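You operate a simulated robot arm through the tools that you are given. There is no shell and no other tool. Be economical: measure what you need, move in short steps, check, and stop when the job is done.

Carry out the task below with a simulated robot arm. There is one attempt and no reset: what you move stays moved.

TASK
Swap the printer's stained pad for the new one, reset the gauge and run one clean.
Fine: new pad from the new side of the grey holder, old one on its used side; drawer shut.

It is judged by the outcome, as a careful person would: the job done as asked, and still so three seconds after it is handed in. It fails if anything else is knocked over, pushed out of place, dropped, spilled or broken.

THE ROBOT
A 7-joint arm with a two-finger parallel gripper, fixed in place. Base frame: the origin is at the foot of the arm, x ahead of it, y to its left, z up. Lengths are in m, angles in rad, forces in N, time in s.
Its first joint turns from -1.152 to 1.152 rad. Payload 2.4 kg.
Tool frame: the origin (TCP) lies between the finger pads and is the grasp point; the fingertips stand 0.03 m ahead of it; z points along the fingers, y is the line along which they close. The gripper opens to 0.094 m. The fingers are 0.028 m wide and 0.01 m thick; the gripper's body (0.05 by 0.096 m) begins 0.055 m behind the TCP.
Orientation is told as [roll, pitch, yaw] about the base's x, y, z axes, in that order, counted from this pose: with the fingers straight down and closing along the base's y, the tool's x points along the base's -x, its y along +y and its z along -z.

THE INTERFACE
- The arm moves only by the tool jog_arm. Its argument "commands" is a list of rows, each a list of 6 numbers: the shift along the base's x, y, z in m, then the turn, a rotation vector about the base's x, y, z in rad. In form: [[dx, dy, dz, ax, ay, az], ...]. A call has 1 to 20 rows; each row shifts and turns the commanded pose from where the row before left it. "fingers" is the opening, from 0 (shut) to 1 (fully open), set as the call begins (left out, the last holds). A row lasts 0.2 s, in which the tool goes at most 0.05 m and 0.15 rad; a call with a longer step from one row to the next is refused whole, and so is a gripper value outside its range. A pose out of reach is approached as far as the arm can. The call stops where the force on the tool passes 70 N (or 10 N more than at its start, if that is more) or the arm is blocked; 0.2 s more then pass. The fingers move at their own pace (about 0.153 m/s each) and stop on an object; they squeeze with about 40 N. The grip force told is the motor's: it shows also when the fingers shut on nothing. Time passes only in rows, and 0.2 s behind the last, so rows that do not move let the fingers close. It gives the time, the measured TCP pose, the force on the tool (base axes), the opening and the grip force at its end, in the units of the frame above (readings bear some noise).
- Cameras (640 x 400 px; columns grow to the right, rows downward): "scene" is fixed at [0.0562, 0.4873, 1.4503]; the picture's right is [-0.69, -0.73, 0.00], its down [-0.40, 0.38, -0.83] and it looks along [0.61, -0.57, -0.55] (base axes); focal length 241 px, centre (320, 200). "wrist" rides on the gripper at [-0.037, 0, -0.058] in the tool frame; the picture's right is [0.00, -1.00, 0.00], its down [0.97, 0.00, -0.24] and it looks along [0.24, 0.00, 0.97] (tool axes); focal length 218 px, centre (320, 200).
- capture(camera): a new picture of that camera. No time passes.
- point_at(camera, pixels): for up to 12 pixels [column, row] of the newest picture of that camera ("zoom" is the newest enlarged one), the place [x, y, z] in the base frame of the surface seen there, good to about 0.003 m, but the place of the scene camera against the robot may be out by one fixed shift of up to 0.025 m in any direction. No time passes.
- inspect(camera, box): a new picture of the part [left, top, right, bottom] of that camera's present view, enlarged. No time passes.
- finish_job(): hands the job in; it is judged then, once.

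Work in short steps. Measure before you move; look again where a grasp or a placing could have gone wrong, and mend it. You have 80 turns and 38 pictures in all, the two below and enlarged ones among them. Open the gripper and draw the arm clear of the work before you hand the job in, unless the task says otherwise; then end with one line.

The tools are called after "Emit:" as a command line: name --pt "numbers of a row" for each row, then --argument value for the rest, lists and objects as JSON in quotes. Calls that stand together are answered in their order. jog_arm: Moves the arm, as the interface text tells. Its arguments: {"type":"object","properties":{"commands":{"type":"array","items":{"type":"array","items":{"type":"number"}}},"fingers":{"type":"number"}},"required":["commands"]} The other tools are called the same way: capture (camera) takes a picture; point_at (camera, pixels) gives the place of the surface under pixels of a picture; inspect (camera, box) takes an enlarged picture of a part of a camera's view; finish_job () hands the job in.

At the start:

```text
clock: 0.0
position: [0.4414, 0.0211, 1.2548]
orientation: [0.0, 0.001, 0.0]
contact_force: [-0.1, -0.5, -0.8]
opening: 0.094
finger_force: 0.0
```

scene: 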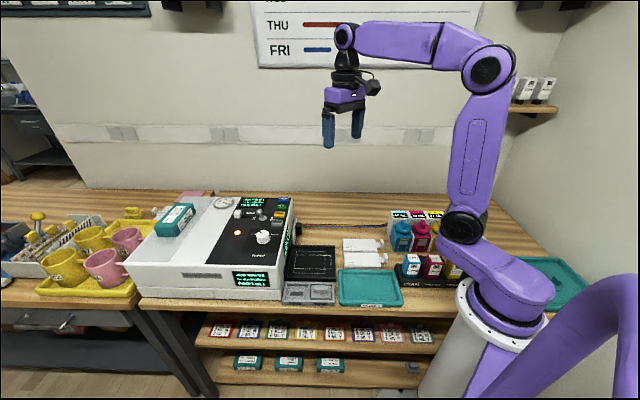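
wrist: 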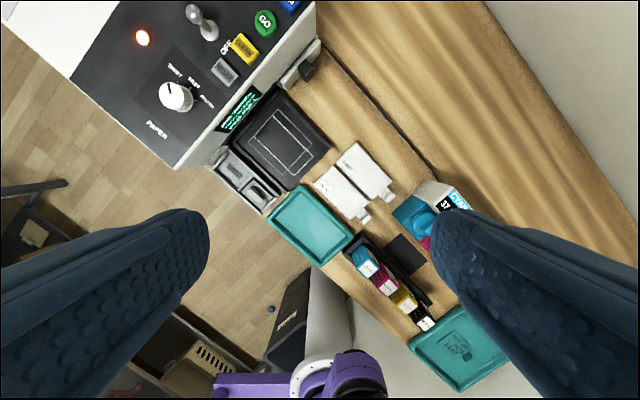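

I'll look closely at the printer and the pad holder area before moving.

Emit:
inspect --camera "scene" --box '[120, 180, 310, 310]'

Emit:
inspect --camera "scene" --box '[270, 200, 470, 320]'

Emit:
inspect --camera "wrist" --box '[70, 0, 390, 200]'

```text
3.08 times, centred on (215, 245) of scene
```

zoom: 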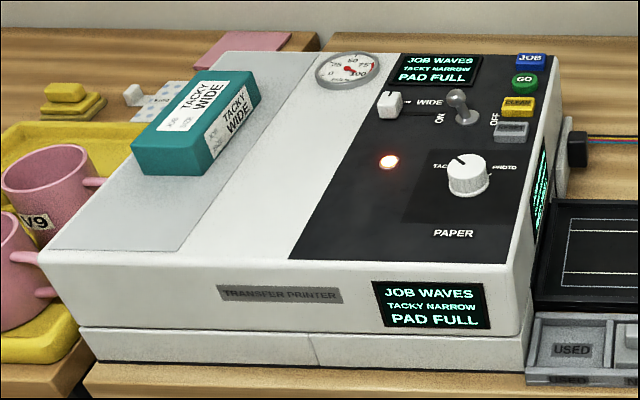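

```text
3.20 times, centred on (370, 260) of scene
```

zoom: 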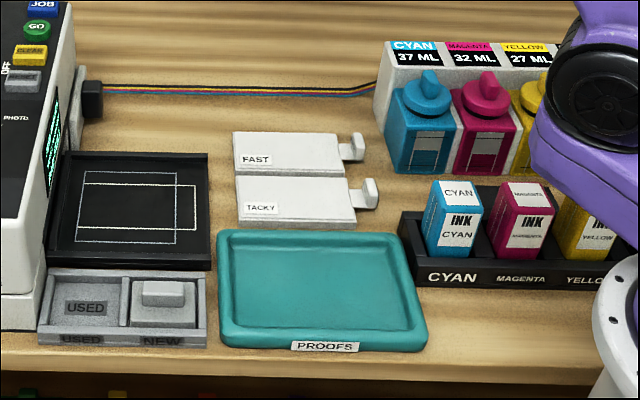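

```text
2.00 times, centred on (230, 100) of wrist
```

zoom: 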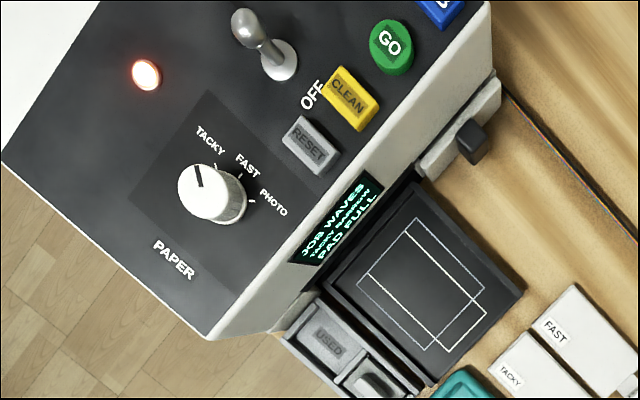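

Reading the printer: "PAD FULL", RESET and CLEAN keys by the right edge, drawer with a black knob on the right side. Measuring these through the wrist zoom.

Emit:
point_at --camera "zoom" --pixels '[[310, 146], [351, 98], [391, 45], [472, 130], [474, 160], [430, 165], [493, 92], [327, 342], [372, 383], [490, 20], [215, 335], [510, 120]]'

Emit:
point_at --camera "wrist" --pixels '[[257, 192], [234, 168], [222, 168], [270, 207], [300, 60], [307, 72], [320, 42], [280, 85], [222, 72], [238, 48], [280, 140], [197, 10]]'

Emit:
inspect --camera "wrist" --box '[200, 30, 340, 220]'

```text
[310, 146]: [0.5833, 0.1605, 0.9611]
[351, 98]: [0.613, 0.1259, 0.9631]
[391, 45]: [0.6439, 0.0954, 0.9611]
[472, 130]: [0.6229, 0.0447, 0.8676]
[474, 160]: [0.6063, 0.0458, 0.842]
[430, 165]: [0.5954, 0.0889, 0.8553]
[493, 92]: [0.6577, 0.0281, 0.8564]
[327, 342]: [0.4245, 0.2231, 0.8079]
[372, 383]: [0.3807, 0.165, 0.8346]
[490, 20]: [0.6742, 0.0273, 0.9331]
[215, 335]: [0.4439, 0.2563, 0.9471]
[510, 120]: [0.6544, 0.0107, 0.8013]
```

```text
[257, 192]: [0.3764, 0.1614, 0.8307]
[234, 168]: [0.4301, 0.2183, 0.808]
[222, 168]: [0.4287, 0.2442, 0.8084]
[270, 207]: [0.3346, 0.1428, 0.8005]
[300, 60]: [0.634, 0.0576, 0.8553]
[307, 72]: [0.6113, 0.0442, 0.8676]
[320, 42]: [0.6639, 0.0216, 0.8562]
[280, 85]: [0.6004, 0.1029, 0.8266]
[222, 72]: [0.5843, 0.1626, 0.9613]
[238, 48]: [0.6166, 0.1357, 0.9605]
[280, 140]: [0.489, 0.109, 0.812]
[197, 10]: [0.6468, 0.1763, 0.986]
```

```text
2.11 times, centred on (270, 125) of wrist
```

zoom: 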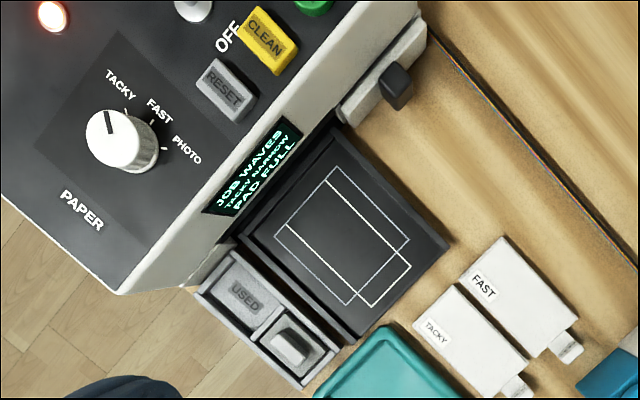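

Table near the printer is at z≈0.80, key tops ≈0.961, the knob top ≈0.868. The printer is turned about 45°, so I yaw the tool to match and come closer for a better look.

Emit:
jog_arm --pt "0 -0.01 -0.03 0 0 0.13" --pt "0 -0.01 -0.03 0 0 0.13" --pt "0.01 -0.01 -0.03 0 0 0.13" --pt "0.01 0 -0.03 0 0 0.13" --pt "0.01 0 -0.03 0 0 0.13" --pt "0.01 0 -0.03 0 0 0.13"

Emit:
capture --camera "wrist"

```text
clock: 1.4
position: [0.4801, -0.0097, 1.0745]
orientation: [-0.001, 0.001, 0.784]
contact_force: [0.3, 0.7, -0.4]
opening: 0.094
finger_force: 0.1
```

```text
31 pictures are left
```

wrist: 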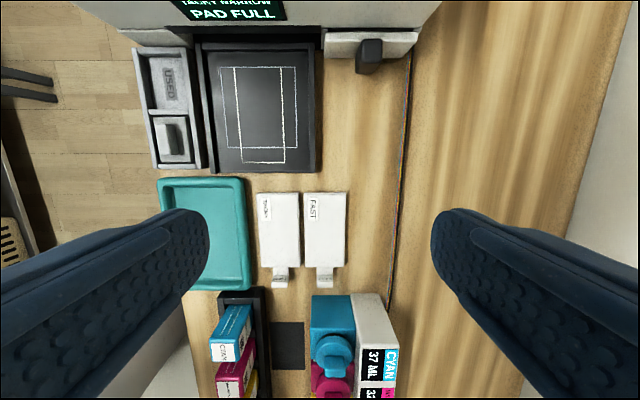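

The picture is now aligned with the printer: knob at (370,55), drawer front (325–418, 32–58), holder pad at (170,137). Measuring these.

Emit:
point_at --camera "wrist" --pixels '[[360, 44], [380, 44], [370, 42], [370, 65], [330, 38], [415, 38], [360, 70], [372, 35], [330, 57], [300, 60], [390, 80], [317, 20]]'

Emit:
inspect --camera "wrist" --box '[110, 20, 430, 190]'

```text
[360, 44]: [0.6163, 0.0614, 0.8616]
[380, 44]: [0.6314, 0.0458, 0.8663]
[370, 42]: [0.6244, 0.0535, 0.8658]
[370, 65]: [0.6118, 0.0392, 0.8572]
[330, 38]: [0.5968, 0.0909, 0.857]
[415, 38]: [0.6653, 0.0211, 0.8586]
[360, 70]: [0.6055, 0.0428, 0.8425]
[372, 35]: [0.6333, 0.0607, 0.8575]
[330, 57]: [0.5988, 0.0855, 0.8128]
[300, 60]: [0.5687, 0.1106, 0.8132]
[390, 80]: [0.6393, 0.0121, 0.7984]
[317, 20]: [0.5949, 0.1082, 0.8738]
```

```text
2.00 times, centred on (270, 105) of wrist
```

zoom: 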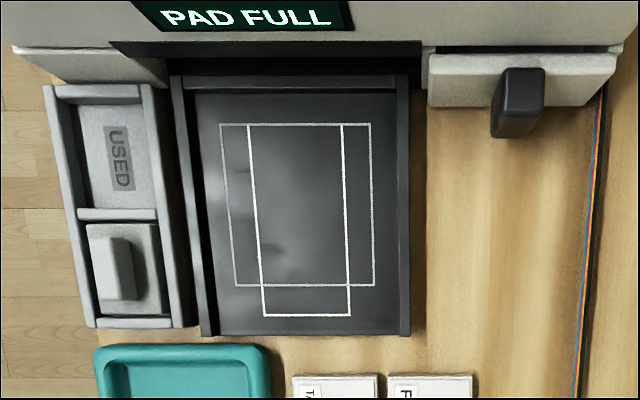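

Knob centre ≈ (0.619, 0.048, 0.853), about 22 mm wide along the printer's edge, and its axis matches. I'll tilt the tool toward the printer by 0.6 rad so the gripper body clears the printer wall, and go to a pre-grasp point.

Emit:
jog_arm --pt "0.02 0.004 -0.03 0.106 -0.106 0" --pt "0.02 0.004 -0.03 0.106 -0.106 0" --pt "0.02 0.004 -0.03 0.106 -0.106 0" --pt "0.02 0.004 -0.03 0.106 -0.106 0" --pt "0.02 0.003 -0.03 0 0 0" --fingers 0.7

Emit:
capture --camera "wrist"

```text
clock: 2.6
position: [0.5806, 0.0108, 0.9232]
orientation: [0.002, -0.598, 0.777]
contact_force: [0.8, -0.2, -0.8]
opening: 0.0657
finger_force: 0.0
```

```text
29 pictures are left
```

wrist: 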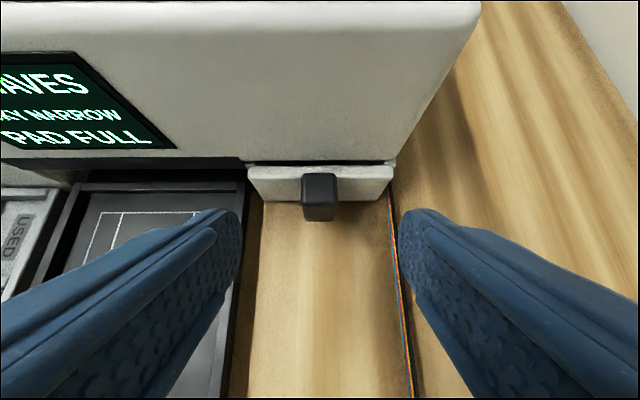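

Reach is fine and the knob sits at (320,195), centred between fingers. Measuring the knob again up close.

Emit:
point_at --camera "wrist" --pixels '[[308, 180], [332, 180], [320, 176], [320, 195], [320, 202], [310, 212], [330, 212], [320, 218], [290, 190], [370, 190], [320, 164]]'

```text
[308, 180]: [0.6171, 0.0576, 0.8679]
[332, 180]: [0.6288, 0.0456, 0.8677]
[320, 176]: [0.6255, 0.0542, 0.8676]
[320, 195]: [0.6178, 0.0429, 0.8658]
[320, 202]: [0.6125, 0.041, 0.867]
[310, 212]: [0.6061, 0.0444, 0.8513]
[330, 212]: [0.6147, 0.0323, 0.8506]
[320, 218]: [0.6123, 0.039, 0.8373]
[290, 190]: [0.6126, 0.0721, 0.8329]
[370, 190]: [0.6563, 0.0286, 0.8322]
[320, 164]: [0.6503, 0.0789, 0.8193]
```

Emit:
jog_arm --pt "0.008 0.0075 -0.016 0 0 0" --pt "0.008 0.0075 -0.016 0 0 0" --pt "0.007 0.0075 -0.015 0 0 0"

Emit:
jog_arm --pt "0 0 0 0 0 0" --pt "0 0 0 0 0 0" --fingers 0.0

```text
clock: 3.4
position: [0.6046, 0.0321, 0.8786]
orientation: [0.004, -0.6, 0.778]
contact_force: [0.7, 0.3, 0.6]
opening: 0.066
finger_force: 0.0
```

```text
clock: 4.0
position: [0.6038, 0.0345, 0.8786]
orientation: [0.005, -0.598, 0.782]
contact_force: [-7.3, 3.3, 1.1]
opening: 0.0238
finger_force: 45.4
```

Gripped the knob (opening 23.8 mm). Pulling outward 0.05 m.

Emit:
jog_arm --pt "-0.007 -0.007 0 0 0 0" --pt "-0.007 -0.007 0 0 0 0" --pt "-0.007 -0.007 0 0 0 0" --pt "-0.007 -0.007 0 0 0 0" --pt "-0.007 -0.007 0 0 0 0"

Emit:
capture --camera "wrist"

```text
clock: 5.2
position: [0.5688, -0.0003, 0.8785]
orientation: [0.002, -0.601, 0.782]
contact_force: [-7.6, 8.4, 8.1]
opening: 0.0237
finger_force: 44.8
```

```text
28 pictures are left
```

wrist: 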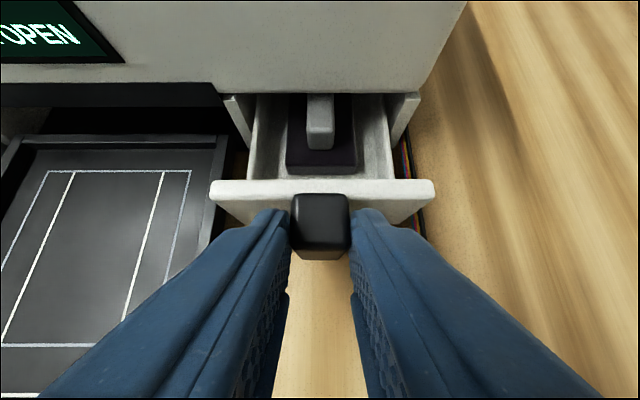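

The drawer slides open with the dark stained pad inside. Pulling on until it gives resistance.

Emit:
jog_arm --pt "-0.007 -0.007 0 0 0 0" --pt "-0.007 -0.007 0 0 0 0" --pt "-0.007 -0.007 0 0 0 0" --pt "-0.004 -0.004 0 0 0 0" --pt "-0.004 -0.004 0 0 0 0"

Emit:
capture --camera "wrist"

```text
clock: 6.4
position: [0.5396, -0.0306, 0.878]
orientation: [0.004, -0.599, 0.781]
contact_force: [-8.6, 9.7, 3.4]
opening: 0.0239
finger_force: 45.4
```

```text
27 pictures are left
```

wrist: 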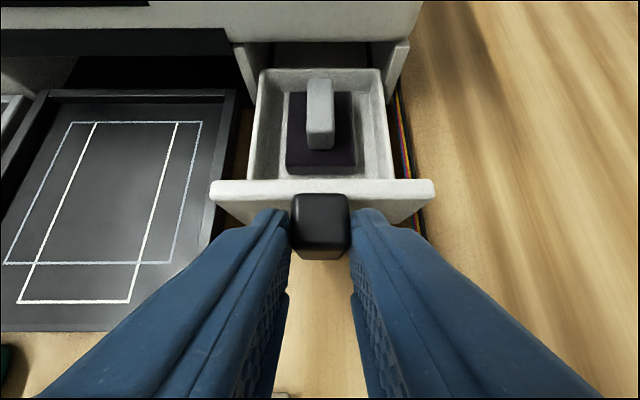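

Rib at (320,115), pad fully exposed. Measuring it and the room to the printer wall.

Emit:
point_at --camera "wrist" --pixels '[[320, 85], [320, 120], [310, 100], [329, 100], [320, 140], [295, 150], [345, 150], [345, 100], [320, 158], [320, 75], [320, 36], [260, 180]]'

```text
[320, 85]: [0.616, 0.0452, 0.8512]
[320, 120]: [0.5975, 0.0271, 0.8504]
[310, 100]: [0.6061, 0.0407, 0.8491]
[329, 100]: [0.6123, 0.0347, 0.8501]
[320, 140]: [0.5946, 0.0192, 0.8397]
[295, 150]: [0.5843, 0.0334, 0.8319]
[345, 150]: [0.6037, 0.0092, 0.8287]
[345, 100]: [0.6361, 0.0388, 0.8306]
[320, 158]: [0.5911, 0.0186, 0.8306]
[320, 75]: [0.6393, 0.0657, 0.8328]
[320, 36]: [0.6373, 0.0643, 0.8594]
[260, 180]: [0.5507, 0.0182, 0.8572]
```

Releasing the knob, backing off, reducing the tilt to 0.35, and moving above the old pad's rib (centre ≈ (0.606,0.034), top z 0.850).

Emit:
jog_arm --pt "0 0 0 0 0 0" --pt "0 0 0 0 0 0" --pt "-0.014 -0.014 0.03 0 0 0" --pt "-0.014 -0.014 0.03 0 0 0" --pt "0 0 0.03 -0.0884 0.0884 0" --pt "0.0217 0.0214 0 -0.0884 0.0884 0" --pt "0.0217 0.0214 0 0 0 0" --pt "0.0217 0.0214 0 0 0 0" --pt "0.0217 0.0214 -0.008 0 0 0" --fingers 0.5

Emit:
capture --camera "wrist"

```text
clock: 8.4
position: [0.6003, 0.0285, 0.9606]
orientation: [0.004, -0.349, 0.778]
contact_force: [0.1, -0.8, -0.3]
opening: 0.0471
finger_force: 0.1
```

```text
26 pictures are left
```

wrist: 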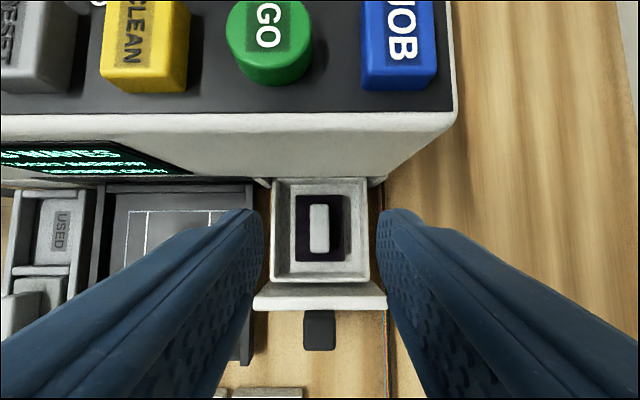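

Rib at (319,228), centred. Measuring rib, drawer walls, and the holder.

Emit:
point_at --camera "wrist" --pixels '[[319, 208], [319, 248], [312, 228], [327, 228], [279, 230], [361, 230], [302, 255], [338, 200], [38, 283], [61, 230], [319, 190], [150, 60]]'

Emit:
inspect --camera "wrist" --box '[220, 170, 420, 350]'

```text
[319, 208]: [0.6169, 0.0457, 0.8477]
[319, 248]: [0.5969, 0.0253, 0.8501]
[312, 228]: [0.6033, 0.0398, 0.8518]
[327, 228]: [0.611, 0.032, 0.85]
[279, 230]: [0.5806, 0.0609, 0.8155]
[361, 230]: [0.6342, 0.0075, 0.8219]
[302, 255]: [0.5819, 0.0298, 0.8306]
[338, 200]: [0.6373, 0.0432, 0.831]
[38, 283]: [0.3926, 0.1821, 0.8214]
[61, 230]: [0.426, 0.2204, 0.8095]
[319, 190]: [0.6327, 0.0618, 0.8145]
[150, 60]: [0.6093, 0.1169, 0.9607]
```

```text
2.22 times, centred on (320, 260) of wrist
```

zoom: 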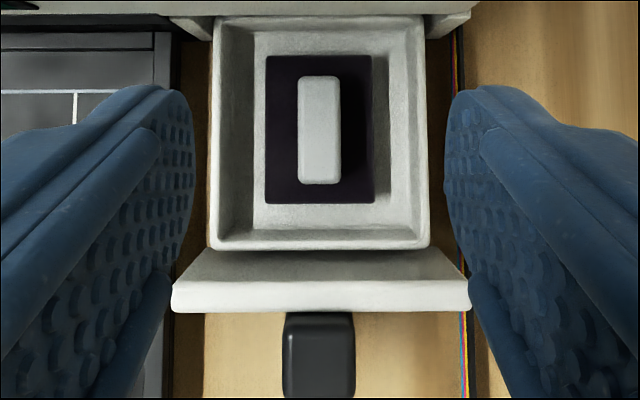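

Rib centre ≈ (0.607,0.036), drawer inner half width ≈36 mm; with opening 35 mm the fingers fit. Going straight down 0.092 and gripping.

Emit:
jog_arm --pt "-0.0004 0 -0.031 0 0 0" --pt "-0.0004 0 -0.031 0 0 0" --pt "0 0 -0.02 0 0 0" --pt "0 0 -0.01 0 0 0" --fingers 0.37

Emit:
jog_arm --pt "0 0 0 0 0 0" --pt "0 0 0 0 0 0" --fingers 0.0

```text
clock: 9.4
position: [0.5985, 0.0263, 0.8692]
orientation: [0.002, -0.348, 0.78]
contact_force: [-0.4, -0.3, -0.8]
opening: 0.0347
finger_force: 0.2
```

```text
clock: 10.0
position: [0.5971, 0.0248, 0.8694]
orientation: [0.002, -0.347, 0.779]
contact_force: [-0.3, 0.0, -0.6]
opening: 0.0148
finger_force: 39.5
```

Gripped the rib at 14.8 mm opening. Lifting gently and checking.

Emit:
jog_arm --pt "0 0 0.02 0 0 0" --pt "0 0 0.03 0 0 0" --pt "0 0 0.03 0 0 0" --pt "0 0 0.04 0 0 0"

Emit:
capture --camera "wrist"

```text
clock: 11.0
position: [0.5988, 0.0257, 0.9919]
orientation: [0.003, -0.348, 0.777]
contact_force: [-0.2, -0.3, -0.4]
opening: 0.0
finger_force: 32.5
```

```text
24 pictures are left
```

wrist: 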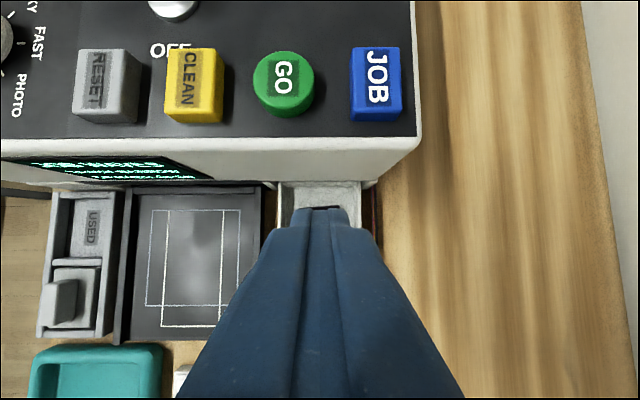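

The grip slipped off (opening 0). Opening to see where the pad lies.

Emit:
jog_arm --pt "0 0 0 0 0 0" --pt "0 0 0 0 0 0" --fingers 0.37

Emit:
inspect --camera "wrist" --box '[220, 160, 420, 320]'

```text
clock: 11.6
position: [0.5985, 0.0259, 0.9909]
orientation: [0.001, -0.347, 0.781]
contact_force: [-0.5, -0.6, -0.5]
opening: 0.0346
finger_force: 0.0
```

```text
2.50 times, centred on (320, 240) of wrist
```

zoom: 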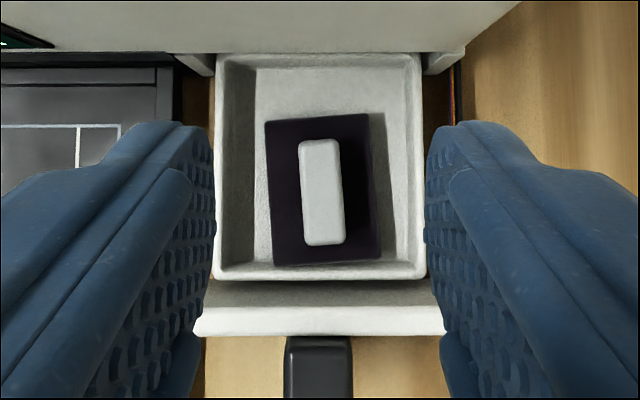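

The pad is still flat in the drawer, slightly turned (~4°) and moved frontward. Re-measuring for a deeper grip.

Emit:
point_at --camera "zoom" --pixels '[[318, 146], [325, 238], [303, 190], [340, 190], [275, 255], [370, 250], [280, 130], [360, 125], [320, 258], [320, 275], [322, 195]]'

```text
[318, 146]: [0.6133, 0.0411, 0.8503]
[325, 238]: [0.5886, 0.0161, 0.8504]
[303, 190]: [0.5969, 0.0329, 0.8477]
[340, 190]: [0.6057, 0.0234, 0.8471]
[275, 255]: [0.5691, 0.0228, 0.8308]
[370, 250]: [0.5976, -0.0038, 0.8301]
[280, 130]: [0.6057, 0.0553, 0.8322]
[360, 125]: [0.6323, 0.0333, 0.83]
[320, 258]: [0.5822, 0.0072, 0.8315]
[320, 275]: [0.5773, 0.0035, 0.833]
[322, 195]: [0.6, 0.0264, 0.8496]
```

Turning +0.07 yaw to match, tilt reduced to 0.25, gripping deeper (tips just above the pad top at 0.831).

Emit:
jog_arm --pt "-0.0013 -0.0013 -0.02 -0.0707 0.0707 0" --pt "-0.0013 -0.0014 -0.02 0 0 0.07" --pt "0 0 -0.04 0 0 0" --pt "0 0 -0.026 0 0 0" --pt "0 0 -0.012 0 0 0" --pt "0 0 -0.0085 0 0 0"

Emit:
capture --camera "wrist"

```text
clock: 13.0
position: [0.5946, 0.0225, 0.8612]
orientation: [0.0, -0.249, 0.853]
contact_force: [-0.2, 0.9, 0.2]
opening: 0.0346
finger_force: 0.0
```

```text
22 pictures are left
```

wrist: 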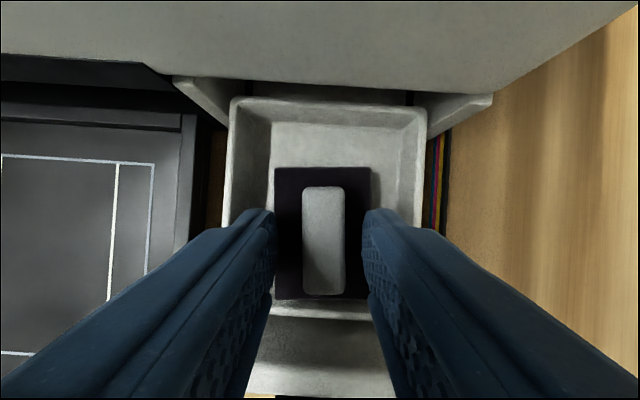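

Pad is square with the picture and rib between fingers. Closing, then a small slow lift.

Emit:
jog_arm --pt "0 0 0 0 0 0" --pt "0 0 0 0 0 0" --pt "0 0 0 0 0 0" --fingers 0.0

Emit:
jog_arm --pt "0 0 0.004 0 0 0" --pt "0 0 0.006 0 0 0" --pt "0 0 0.008 0 0 0" --pt "0 0 0.01 0 0 0"

```text
clock: 13.8
position: [0.5928, 0.0238, 0.8617]
orientation: [0.002, -0.251, 0.852]
contact_force: [-0.2, 0.4, 0.7]
opening: 0.0149
finger_force: 40.1
```

```text
clock: 14.8
position: [0.5955, 0.0252, 0.8896]
orientation: [0.002, -0.249, 0.85]
contact_force: [-0.2, -0.3, 0.3]
opening: 0.0145
finger_force: 39.8
```

Still held (14.5 mm). Lifting more and looking.

Emit:
jog_arm --pt "0 0 0.02 0 0 0" --pt "0 0 0.03 0 0 0" --pt "0 0 0.03 0 0 0" --pt "0 0 0.03 0 0 -0.07"

Emit:
capture --camera "wrist"

```text
clock: 15.8
position: [0.5919, 0.0247, 1.0018]
orientation: [0.002, -0.25, 0.779]
contact_force: [0.3, 0.4, 0.0]
opening: 0.0144
finger_force: 39.7
```

```text
21 pictures are left
```

wrist: 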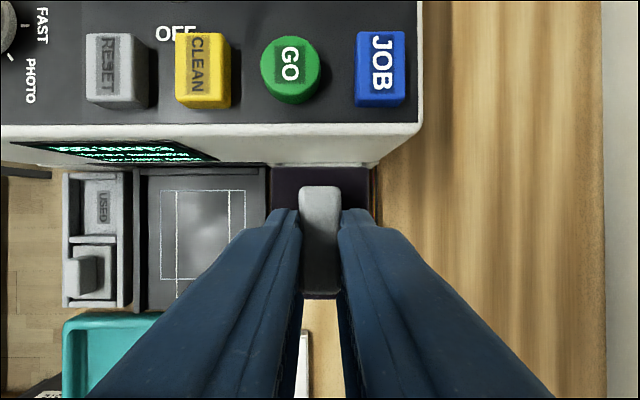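

Pad is held. Measuring the USED compartment's walls and floor (around (102,208)).

Emit:
inspect --camera "wrist" --box '[40, 150, 200, 320]'

Emit:
point_at --camera "wrist" --pixels '[[102, 208], [75, 205], [127, 205], [102, 178], [102, 240], [100, 185], [320, 195], [320, 230], [275, 200], [350, 175]]'

```text
2.35 times, centred on (120, 235) of wrist
```

zoom: 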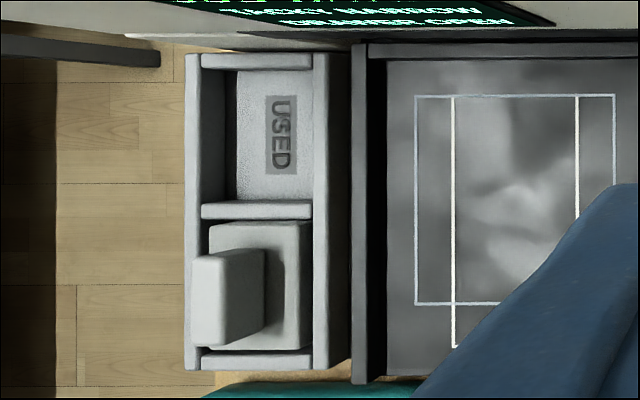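

```text
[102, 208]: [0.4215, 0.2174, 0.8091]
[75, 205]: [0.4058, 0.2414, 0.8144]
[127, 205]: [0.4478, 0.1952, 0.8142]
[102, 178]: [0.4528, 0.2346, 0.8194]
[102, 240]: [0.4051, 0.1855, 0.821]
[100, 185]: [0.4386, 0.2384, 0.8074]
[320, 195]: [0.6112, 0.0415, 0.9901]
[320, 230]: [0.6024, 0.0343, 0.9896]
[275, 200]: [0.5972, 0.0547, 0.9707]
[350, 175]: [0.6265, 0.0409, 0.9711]
```

Emit:
point_at --camera "zoom" --pixels '[[194, 140], [320, 140], [257, 62], [257, 210], [193, 320], [320, 320], [230, 260], [230, 335], [258, 362], [285, 340], [270, 75], [270, 195]]'

```text
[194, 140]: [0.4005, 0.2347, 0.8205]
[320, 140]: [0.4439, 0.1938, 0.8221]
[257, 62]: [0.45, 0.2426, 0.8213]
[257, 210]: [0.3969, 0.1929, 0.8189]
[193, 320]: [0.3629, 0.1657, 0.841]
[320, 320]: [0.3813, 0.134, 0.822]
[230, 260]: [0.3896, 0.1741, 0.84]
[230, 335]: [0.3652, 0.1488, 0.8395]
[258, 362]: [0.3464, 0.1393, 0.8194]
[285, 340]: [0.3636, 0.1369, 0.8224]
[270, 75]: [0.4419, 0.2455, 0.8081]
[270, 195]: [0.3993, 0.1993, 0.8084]
```

Emit:
point_at --camera "wrist" --pixels '[[274, 171], [360, 171], [366, 171], [274, 203], [366, 203], [308, 297], [330, 297], [320, 189], [320, 290], [305, 210], [336, 210]]'

```text
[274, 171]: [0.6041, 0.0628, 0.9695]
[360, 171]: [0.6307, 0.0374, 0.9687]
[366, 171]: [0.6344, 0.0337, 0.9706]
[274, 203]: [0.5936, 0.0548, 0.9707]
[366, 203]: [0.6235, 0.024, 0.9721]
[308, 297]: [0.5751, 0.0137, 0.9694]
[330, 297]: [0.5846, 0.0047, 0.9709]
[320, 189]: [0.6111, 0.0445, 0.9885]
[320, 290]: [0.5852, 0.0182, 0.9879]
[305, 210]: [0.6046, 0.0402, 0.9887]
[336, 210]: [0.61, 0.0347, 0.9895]
```

Pad centre relative to TCP known; USED compartment centre ≈ (0.425,0.217), floor 0.808. Traveling parallel to the printer wall at height.

Emit:
jog_arm --pt "-0.0291 0.0313 0 0 0 0" --pt "-0.0291 0.0313 0 0 0 0" --pt "-0.0291 0.0313 0 0 0 0" --pt "-0.0291 0.0313 0 0 0 0" --pt "-0.0291 0.0313 0 0 0 0" --pt "-0.0291 0.0313 -0.02 0 0 0" --pt "0 0 -0.04 0 0 0" --pt "0 0 0 0 0 0"

Emit:
capture --camera "wrist"

```text
clock: 17.6
position: [0.4234, 0.21, 0.9378]
orientation: [0.002, -0.249, 0.78]
contact_force: [-0.1, 0.6, -0.7]
opening: 0.0149
finger_force: 39.9
```

```text
19 pictures are left
```

wrist: 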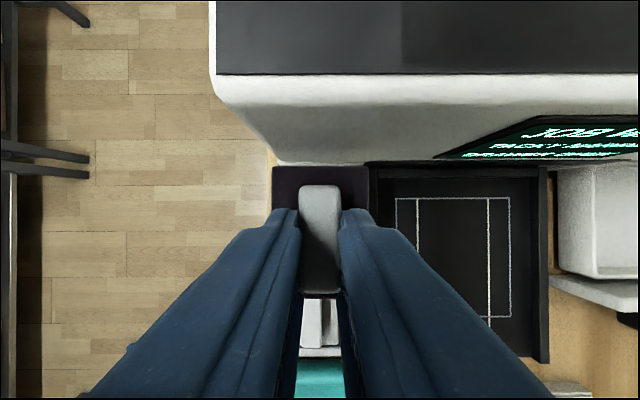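

Emit:
point_at --camera "wrist" --pixels '[[276, 171], [366, 171], [276, 203], [364, 203], [320, 190], [308, 294], [330, 294], [313, 320], [325, 335], [310, 352], [345, 352]]'

Emit:
inspect --camera "wrist" --box '[240, 150, 400, 370]'

```text
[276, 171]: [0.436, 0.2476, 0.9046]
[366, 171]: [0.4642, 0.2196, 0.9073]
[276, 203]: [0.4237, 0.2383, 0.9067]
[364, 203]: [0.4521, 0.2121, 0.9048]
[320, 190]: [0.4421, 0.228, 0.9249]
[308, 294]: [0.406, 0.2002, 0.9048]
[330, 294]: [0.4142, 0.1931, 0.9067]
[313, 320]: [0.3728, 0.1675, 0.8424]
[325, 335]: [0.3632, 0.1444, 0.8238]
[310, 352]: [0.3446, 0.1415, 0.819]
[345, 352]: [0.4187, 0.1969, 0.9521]
```

```text
1.82 times, centred on (320, 260) of wrist
```

zoom: 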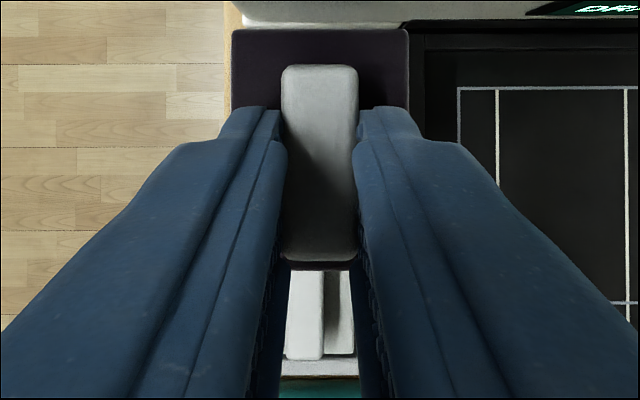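

Pad centre now (u 0.645, v 0.215 → needs −5 mm x, +1.5 mm y). Correcting and descending to just above the floor.

Emit:
jog_arm --pt "-0.0053 0.0014 -0.01 0 0 0" --pt "0 0 -0.025 0 0 0" --pt "0 0 -0.02 0 0 0" --pt "0 0 -0.01 0 0 0" --pt "0 0 0 0 0 0"

Emit:
capture --camera "wrist"

```text
clock: 18.8
position: [0.417, 0.2136, 0.8738]
orientation: [0.001, -0.251, 0.78]
contact_force: [0.2, -0.1, -0.3]
opening: 0.0145
finger_force: 40.0
```

```text
17 pictures are left
```

wrist: 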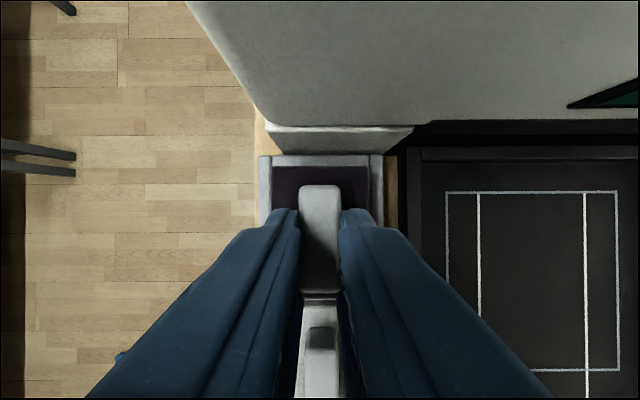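

Pad is centred in the USED compartment (272–370 between walls 259–383). Lowering the last 22 mm gently.

Emit:
jog_arm --pt "0 0 -0.008 0 0 0" --pt "0 0 -0.006 0 0 0" --pt "0 0 -0.004 0 0 0" --pt "0 0 -0.003 0 0 0" --pt "0 0 0 0 0 0"

```text
clock: 20.0
position: [0.4157, 0.2139, 0.8527]
orientation: [0.002, -0.25, 0.78]
contact_force: [-2.8, -1.9, 8.6]
opening: 0.0147
finger_force: 40.2
```

Contact of 8.6 N upward: the pad is on the floor. Releasing a little and rising.

Emit:
jog_arm --pt "0 0 0 0 0 0" --pt "0 0 0 0 0 0" --pt "0 0 0.01 0 0 0" --pt "0 0 0.03 0 0 0" --pt "0 0 0.04 0 0 0" --pt "-0.03 -0.03 0.03 0 0 0" --pt "-0.02 -0.02 0.03 0 0 0" --fingers 0.28

Emit:
capture --camera "wrist"

```text
refused: row 6 steps farther than a row can; nothing moved
```

```text
16 pictures are left
```

wrist: 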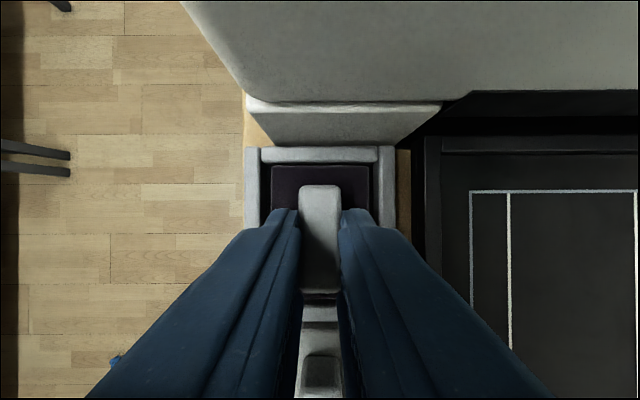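

Pad sits between the walls. Releasing, rising, then moving over the new pad.

Emit:
jog_arm --pt "0 0 0 0 0 0" --pt "0 0 0 0 0 0" --pt "0 0 0.01 0 0 0" --pt "0 0 0.03 0 0 0" --pt "0 0 0.03 0 0 0" --pt "-0.025 -0.025 0.02 0 0 0" --pt "-0.025 -0.025 0.01 0 0 0" --pt "0 0 0 0 0 0" --fingers 0.28

Emit:
capture --camera "wrist"

```text
clock: 21.8
position: [0.3662, 0.1646, 0.9542]
orientation: [0.002, -0.251, 0.78]
contact_force: [0.3, 0.4, 0.3]
opening: 0.0263
finger_force: 0.1
```

```text
15 pictures are left
```

wrist: 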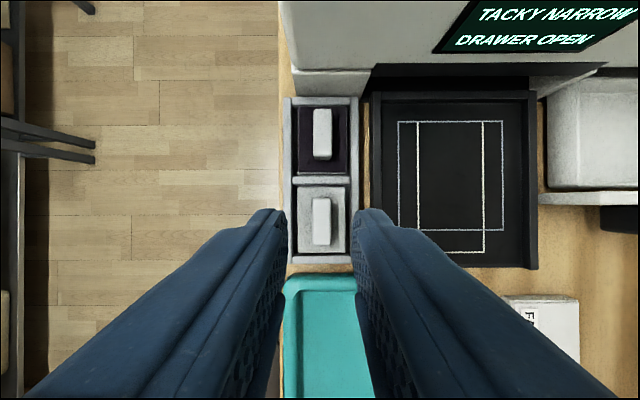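

Old pad lies flat in USED (322,135). The new pad's rib is at (321,222), aligned; measuring.

Emit:
point_at --camera "wrist" --pixels '[[321, 201], [321, 243], [315, 222], [328, 222], [303, 195], [340, 195], [321, 190], [321, 250], [306, 246], [338, 246], [322, 135]]'

```text
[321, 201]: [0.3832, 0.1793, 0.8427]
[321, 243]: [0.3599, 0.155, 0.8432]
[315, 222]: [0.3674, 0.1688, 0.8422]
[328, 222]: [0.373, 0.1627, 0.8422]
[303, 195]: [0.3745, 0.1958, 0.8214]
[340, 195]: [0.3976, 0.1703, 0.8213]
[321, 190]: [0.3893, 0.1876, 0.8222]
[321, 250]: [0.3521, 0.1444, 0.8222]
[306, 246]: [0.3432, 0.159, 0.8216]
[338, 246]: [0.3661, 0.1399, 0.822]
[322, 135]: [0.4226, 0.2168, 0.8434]
```

Rib centre ≈ (0.371,0.167), top 0.8425. Descending and gripping.

Emit:
jog_arm --pt "0 -0.002 -0.04 0 0 0" --pt "0 0 -0.03 0 0 0" --pt "0 0 -0.018 0 0 0" --pt "0 0 -0.01 0 0 0" --pt "0 0 0 0 0 0"

Emit:
jog_arm --pt "0 0 0 0 0 0" --pt "0 0 0 0 0 0" --pt "0 0 0 0 0 0" --fingers 0.0

```text
clock: 23.0
position: [0.3658, 0.1636, 0.8552]
orientation: [0.002, -0.25, 0.781]
contact_force: [0.8, -0.5, 0.1]
opening: 0.0262
finger_force: 0.1
```

```text
clock: 23.8
position: [0.365, 0.1629, 0.8557]
orientation: [0.001, -0.25, 0.781]
contact_force: [-0.1, 0.1, 0.3]
opening: 0.0148
finger_force: 40.5
```

Gripped. Slow lift, then raise.

Emit:
jog_arm --pt "0 0 0.004 0 0 0" --pt "0 0 0.006 0 0 0" --pt "0 0 0.01 0 0 0" --pt "0 0 0.02 0 0 0" --pt "0 0 0.03 0 0 0" --pt "0 0 0.03 0 0 0" --pt "0 0 0.03 0 0 0" --pt "0 0 0 0 0 0"

Emit:
jog_arm --pt "0.0336 -0.019 0 0 0 0" --pt "0.0336 -0.019 0 0 0 0" --pt "0.0336 -0.019 0 0 0 0" --pt "0.0336 -0.019 0 0 0 0" --pt "0.0336 -0.019 0 0 0 0" --pt "0.0336 -0.019 0 0 0 0" --pt "0.0334 -0.0185 0 0 0 0" --pt "0 0 0 0 0 0"

Emit:
capture --camera "wrist"

```text
clock: 25.6
position: [0.3667, 0.1618, 0.9852]
orientation: [0.0, -0.248, 0.779]
contact_force: [-0.5, 0.1, -0.2]
opening: 0.0145
finger_force: 40.4
```

```text
clock: 27.4
position: [0.604, 0.0288, 0.9823]
orientation: [0.001, -0.248, 0.781]
contact_force: [0.2, 0.3, 1.1]
opening: 0.0145
finger_force: 40.3
```

```text
14 pictures are left
```

wrist: 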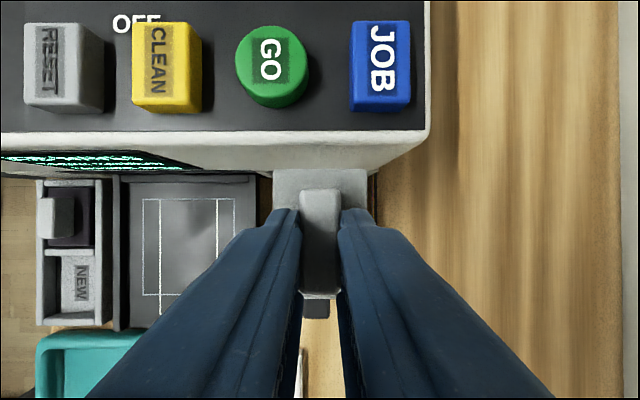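

New pad held above the drawer. Measuring its edges and the key tops.

Emit:
point_at --camera "wrist" --pixels '[[278, 174], [362, 174], [278, 205], [362, 205], [310, 295], [332, 295], [320, 195], [320, 285], [55, 65], [163, 65], [270, 60], [317, 310]]'

```text
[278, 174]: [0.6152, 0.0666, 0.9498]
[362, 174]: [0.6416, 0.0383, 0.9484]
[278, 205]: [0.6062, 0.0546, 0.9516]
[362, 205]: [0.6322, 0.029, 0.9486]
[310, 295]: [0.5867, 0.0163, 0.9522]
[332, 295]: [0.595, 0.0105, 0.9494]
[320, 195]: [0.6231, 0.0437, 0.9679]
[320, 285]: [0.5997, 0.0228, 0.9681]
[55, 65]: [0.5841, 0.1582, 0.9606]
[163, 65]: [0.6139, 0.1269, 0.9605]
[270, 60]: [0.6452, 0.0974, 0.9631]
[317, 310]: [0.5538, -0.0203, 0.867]
```

Need a shift of about (−3.5, +1.5) mm. Descending to just above the drawer and checking.

Emit:
jog_arm --pt "-0.0035 0.0015 -0.02 0 0 0" --pt "0 0 -0.03 0 0 0" --pt "0 0 -0.025 0 0 0" --pt "0 0 -0.01 0 0 0" --pt "0 0 0 0 0 0"

Emit:
capture --camera "wrist"

```text
clock: 28.6
position: [0.5978, 0.0294, 0.8987]
orientation: [0.003, -0.248, 0.779]
contact_force: [-0.2, 0.3, 0.6]
opening: 0.0146
finger_force: 41.1
```

```text
13 pictures are left
```

wrist: 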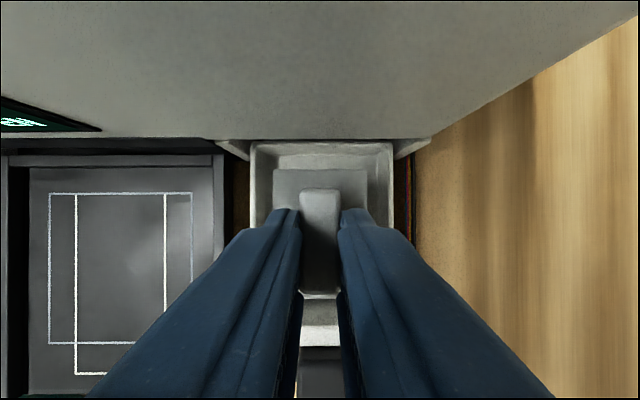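

Pad centred in the drawer (272–370 inside 250–393). Lowering the last 34 mm.

Emit:
jog_arm --pt "0 0 -0.012 0 0 0" --pt "0 0 -0.01 0 0 0" --pt "0 0 -0.006 0 0 0" --pt "0 0 -0.003 0 0 0" --pt "0 0 -0.002 0 0 0" --pt "0 0 0 0 0 0"

```text
clock: 30.0
position: [0.598, 0.029, 0.867]
orientation: [0.002, -0.251, 0.781]
contact_force: [0.1, 0.9, 0.5]
opening: 0.0146
finger_force: 39.8
```

Emit:
jog_arm --pt "0 0 -0.002 0 0 0" --pt "0 0 -0.0015 0 0 0" --pt "0 0 0 0 0 0"

```text
clock: 30.8
position: [0.5972, 0.0306, 0.863]
orientation: [0.001, -0.25, 0.781]
contact_force: [0.7, 1.3, 0.2]
opening: 0.0143
finger_force: 40.6
```

Emit:
jog_arm --pt "0 0 -0.0015 0 0 0" --pt "0 0 0 0 0 0"

```text
clock: 31.4
position: [0.5976, 0.0303, 0.8623]
orientation: [-0.001, -0.251, 0.78]
contact_force: [-2.0, 0.9, 8.9]
opening: 0.0145
finger_force: 39.9
```

Contact: pad on the drawer floor. Releasing, rising and backing out to in front of the knob.

Emit:
jog_arm --pt "0 0 0 0 0 0" --pt "0 0 0 0 0 0" --pt "0 0 0.01 0 0 0" --pt "0 0 0.03 0 0 0" --pt "0 0 0.03 0 0 0" --pt "0 0 0.03 0 0 0" --pt "-0.029 -0.0295 0 0.0825 -0.0825 0" --pt "-0.029 -0.0295 0 0.0825 -0.0825 0" --pt "-0.029 -0.0295 -0.01 0.0825 -0.0825 0" --pt "0 0 -0.01 0 0 0" --fingers 0.4

Emit:
capture --camera "wrist"

```text
clock: 33.6
position: [0.5121, -0.0598, 0.9451]
orientation: [0.004, -0.6, 0.779]
contact_force: [-0.8, 0.3, -0.8]
opening: 0.0377
finger_force: 0.0
```

```text
12 pictures are left
```

wrist: 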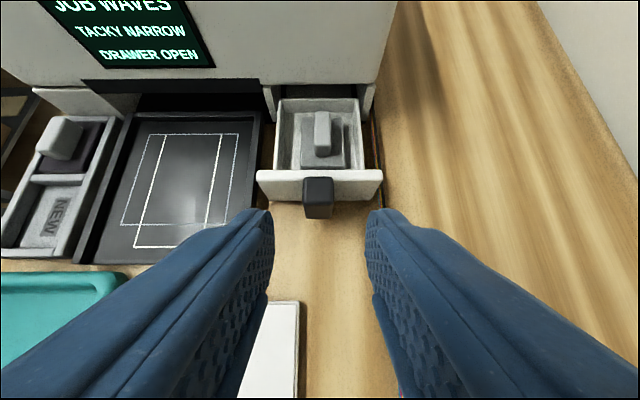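

New pad flat in the drawer; knob at (318,195). Approaching and gripping the knob as before.

Emit:
jog_arm --pt "0.0095 0.01 -0.023 0 0 0" --pt "0.009 0.0095 -0.022 0 0 0" --pt "0.009 0.0095 -0.022 0 0 0" --pt "0 0 0 0 0 0"

Emit:
jog_arm --pt "0 0 0 0 0 0" --pt "0 0 0 0 0 0" --fingers 0.0

```text
clock: 34.6
position: [0.5415, -0.03, 0.8765]
orientation: [0.005, -0.6, 0.781]
contact_force: [-0.3, 0.0, 0.3]
opening: 0.0374
finger_force: 0.0
```

```text
clock: 35.2
position: [0.5404, -0.0293, 0.8761]
orientation: [0.003, -0.6, 0.782]
contact_force: [-2.7, 3.5, -2.9]
opening: 0.0236
finger_force: 44.8
```

Gripped. Pushing the drawer in steadily.

Emit:
jog_arm --pt "0.008 0.008 0 0 0 0" --pt "0.008 0.008 0 0 0 0" --pt "0.008 0.008 0 0 0 0" --pt "0.008 0.008 0 0 0 0" --pt "0.008 0.008 0 0 0 0" --pt "0.008 0.008 0 0 0 0" --pt "0.007 0.007 0 0 0 0" --pt "0.004 0.004 0 0 0 0" --pt "0.003 0.003 0 0 0 0" --pt "0 0 0 0 0 0"

Emit:
jog_arm --pt "0.0015 0.0015 0 0 0 0" --pt "0.0015 0.0015 0 0 0 0" --pt "0.0015 0.0015 0 0 0 0" --pt "0 0 0 0 0 0"

```text
clock: 37.4
position: [0.6021, 0.0323, 0.8771]
orientation: [0.001, -0.602, 0.778]
contact_force: [9.8, -6.2, 12.7]
opening: 0.0234
finger_force: 44.4
```

```text
clock: 38.4
position: [0.6048, 0.0343, 0.8757]
orientation: [0.003, -0.598, 0.777]
contact_force: [-17.7, -23.7, 28.3]
opening: 0.0235
finger_force: 44.9
```

Strong reaction: the drawer is at its stop. Releasing, backing off and looking.

Emit:
jog_arm --pt "0 0 0 0 0 0" --pt "0 0 0 0 0 0" --pt "-0.014 -0.014 0.03 0 0 0" --pt "-0.014 -0.014 0.03 0 0 0" --pt "0 0 0.04 0 0 0" --pt "0 0 0.04 -0.1 0.1 0" --pt "0 0 0.04 -0.1 0.1 0" --fingers 0.5

Emit:
capture --camera "wrist"

```text
clock: 40.0
position: [0.575, 0.0086, 1.0577]
orientation: [0.002, -0.316, 0.778]
contact_force: [0.3, -0.3, 0.2]
opening: 0.0469
finger_force: 0.1
```

```text
11 pictures are left
```

wrist: 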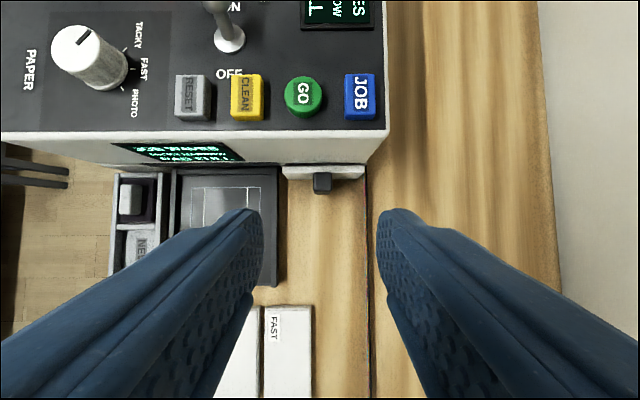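

Drawer looks shut. Checking the displays and gauge from the scene camera.

Emit:
inspect --camera "scene" --box '[200, 180, 310, 300]'

Emit:
point_at --camera "wrist" --pixels '[[190, 97], [246, 97], [230, 5], [303, 95], [190, 80], [190, 110], [120, 60], [295, 172], [350, 172]]'

```text
3.33 times, centred on (255, 240) of scene
```

zoom: 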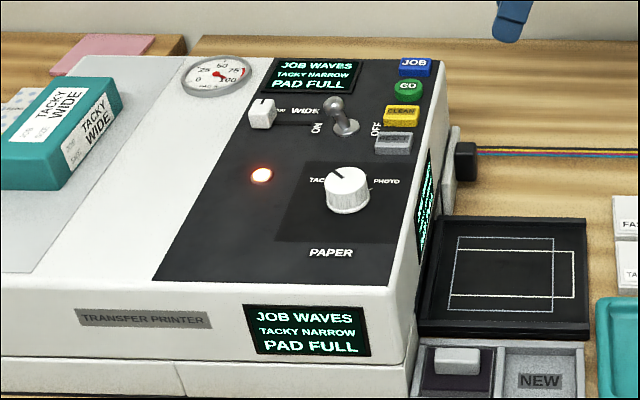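

```text
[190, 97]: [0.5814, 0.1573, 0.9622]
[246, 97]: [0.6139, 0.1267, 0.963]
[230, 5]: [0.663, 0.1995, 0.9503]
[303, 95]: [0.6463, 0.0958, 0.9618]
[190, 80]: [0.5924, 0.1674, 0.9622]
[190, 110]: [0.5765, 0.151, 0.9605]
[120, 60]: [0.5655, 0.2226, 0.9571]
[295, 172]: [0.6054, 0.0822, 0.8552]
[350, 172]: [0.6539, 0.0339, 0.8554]
```

Display now shows PAD FULL (no longer DRAWER OPEN), toggle on. Next: close fingers, straighten the tool and hover over RESET, top ≈ (0.584,0.159,0.961).

Emit:
jog_arm --pt "0.002 0.038 0 -0.0745 0.0745 0" --pt "0.002 0.038 0 -0.0745 0.0745 0" --pt "0.002 0.038 0 -0.0745 0.0745 0" --pt "0.003 0.037 -0.01 0 0 0" --pt "0 0 -0.02 0 0 0" --pt "0 0 0 0 0 0" --fingers 0.0

Emit:
capture --camera "wrist"

```text
clock: 41.4
position: [0.5843, 0.1608, 1.0251]
orientation: [0.001, 0.0, 0.781]
contact_force: [-0.2, -0.9, 0.9]
opening: 0.0
finger_force: 33.3
```

```text
9 pictures are left
```

wrist: 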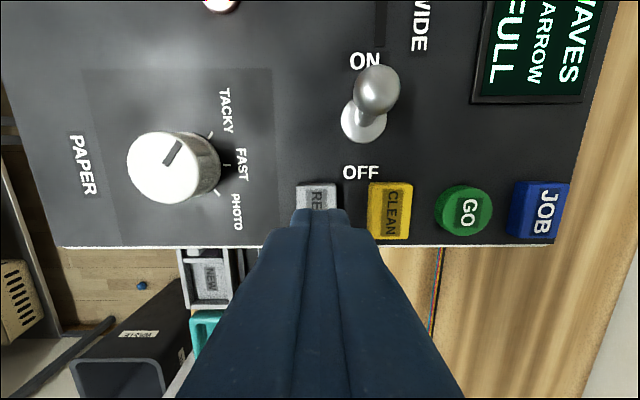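

Tip is over RESET (cols 297–338). Descending to near contact, then pressing in small steps.

Emit:
jog_arm --pt "0 0 -0.015 0 0 0" --pt "0 0 -0.012 0 0 0" --pt "0 0 -0.005 0 0 0" --pt "0 0 -0.002 0 0 0" --pt "0 0 -0.002 0 0 0" --pt "0 0 0 0 0 0"

```text
clock: 42.8
position: [0.5851, 0.1603, 0.988]
orientation: [0.0, -0.002, 0.778]
contact_force: [0.1, 0.2, 1.5]
opening: 0.0
finger_force: 33.1
```

Emit:
jog_arm --pt "0 0 -0.0015 0 0 0" --pt "0 0 -0.0015 0 0 0" --pt "0 0 0 0 0 0"

Emit:
inspect --camera "scene" --box '[200, 180, 310, 300]'

```text
clock: 43.6
position: [0.5859, 0.1604, 0.9863]
orientation: [0.0, 0.001, 0.781]
contact_force: [-1.2, 1.2, 2.1]
opening: 0.0
finger_force: 33.3
```

```text
3.33 times, centred on (255, 240) of scene
```

zoom: 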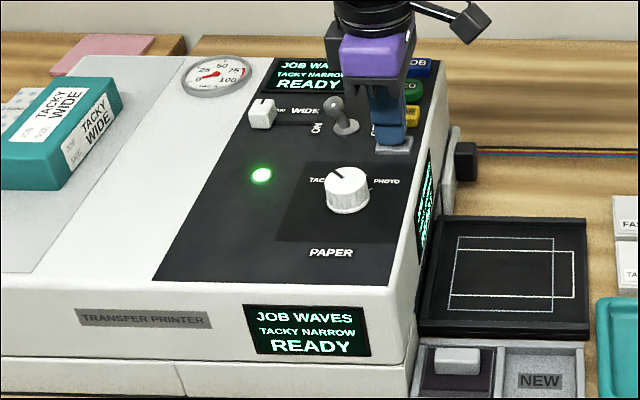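

RESET worked: gauge at 0, display READY. Lifting, moving over CLEAN, pressing once to the same depth.

Emit:
jog_arm --pt "0 0 0.02 0 0 0" --pt "0 0 0.015 0 0 0" --pt "0.014 -0.0168 0 0 0 0" --pt "0.014 -0.0168 0 0 0 0" --pt "0 0 0 0 0 0"

Emit:
capture --camera "wrist"

```text
clock: 44.8
position: [0.6137, 0.1285, 1.0201]
orientation: [-0.001, 0.0, 0.779]
contact_force: [0.6, -0.4, 0.1]
opening: 0.0
finger_force: 33.1
```

```text
7 pictures are left
```

wrist: 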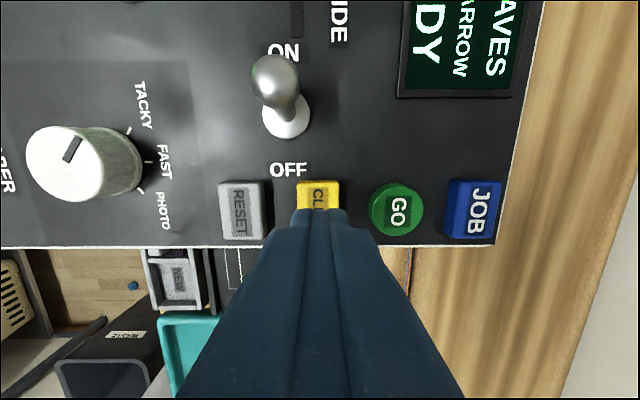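

Centred over CLEAN (298–340). Pressing down by the same 0.034 m.

Emit:
jog_arm --pt "0 0 -0.015 0 0 0" --pt "0 0 -0.01 0 0 0" --pt "0 0 -0.004 0 0 0" --pt "0 0 -0.003 0 0 0" --pt "0 0 -0.002 0 0 0" --pt "0 0 -0.001 0 0 0"

Emit:
inspect --camera "scene" --box '[200, 180, 310, 300]'

```text
clock: 46.2
position: [0.6142, 0.1277, 0.9856]
orientation: [0.001, -0.002, 0.781]
contact_force: [0.0, -0.9, 2.7]
opening: 0.0
finger_force: 32.7
```

```text
3.33 times, centred on (255, 240) of scene
```

zoom: 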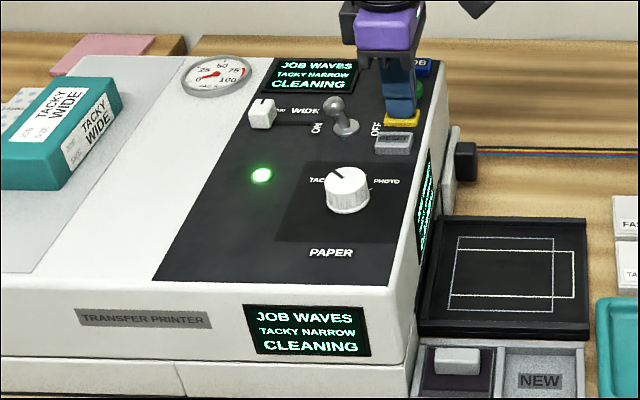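

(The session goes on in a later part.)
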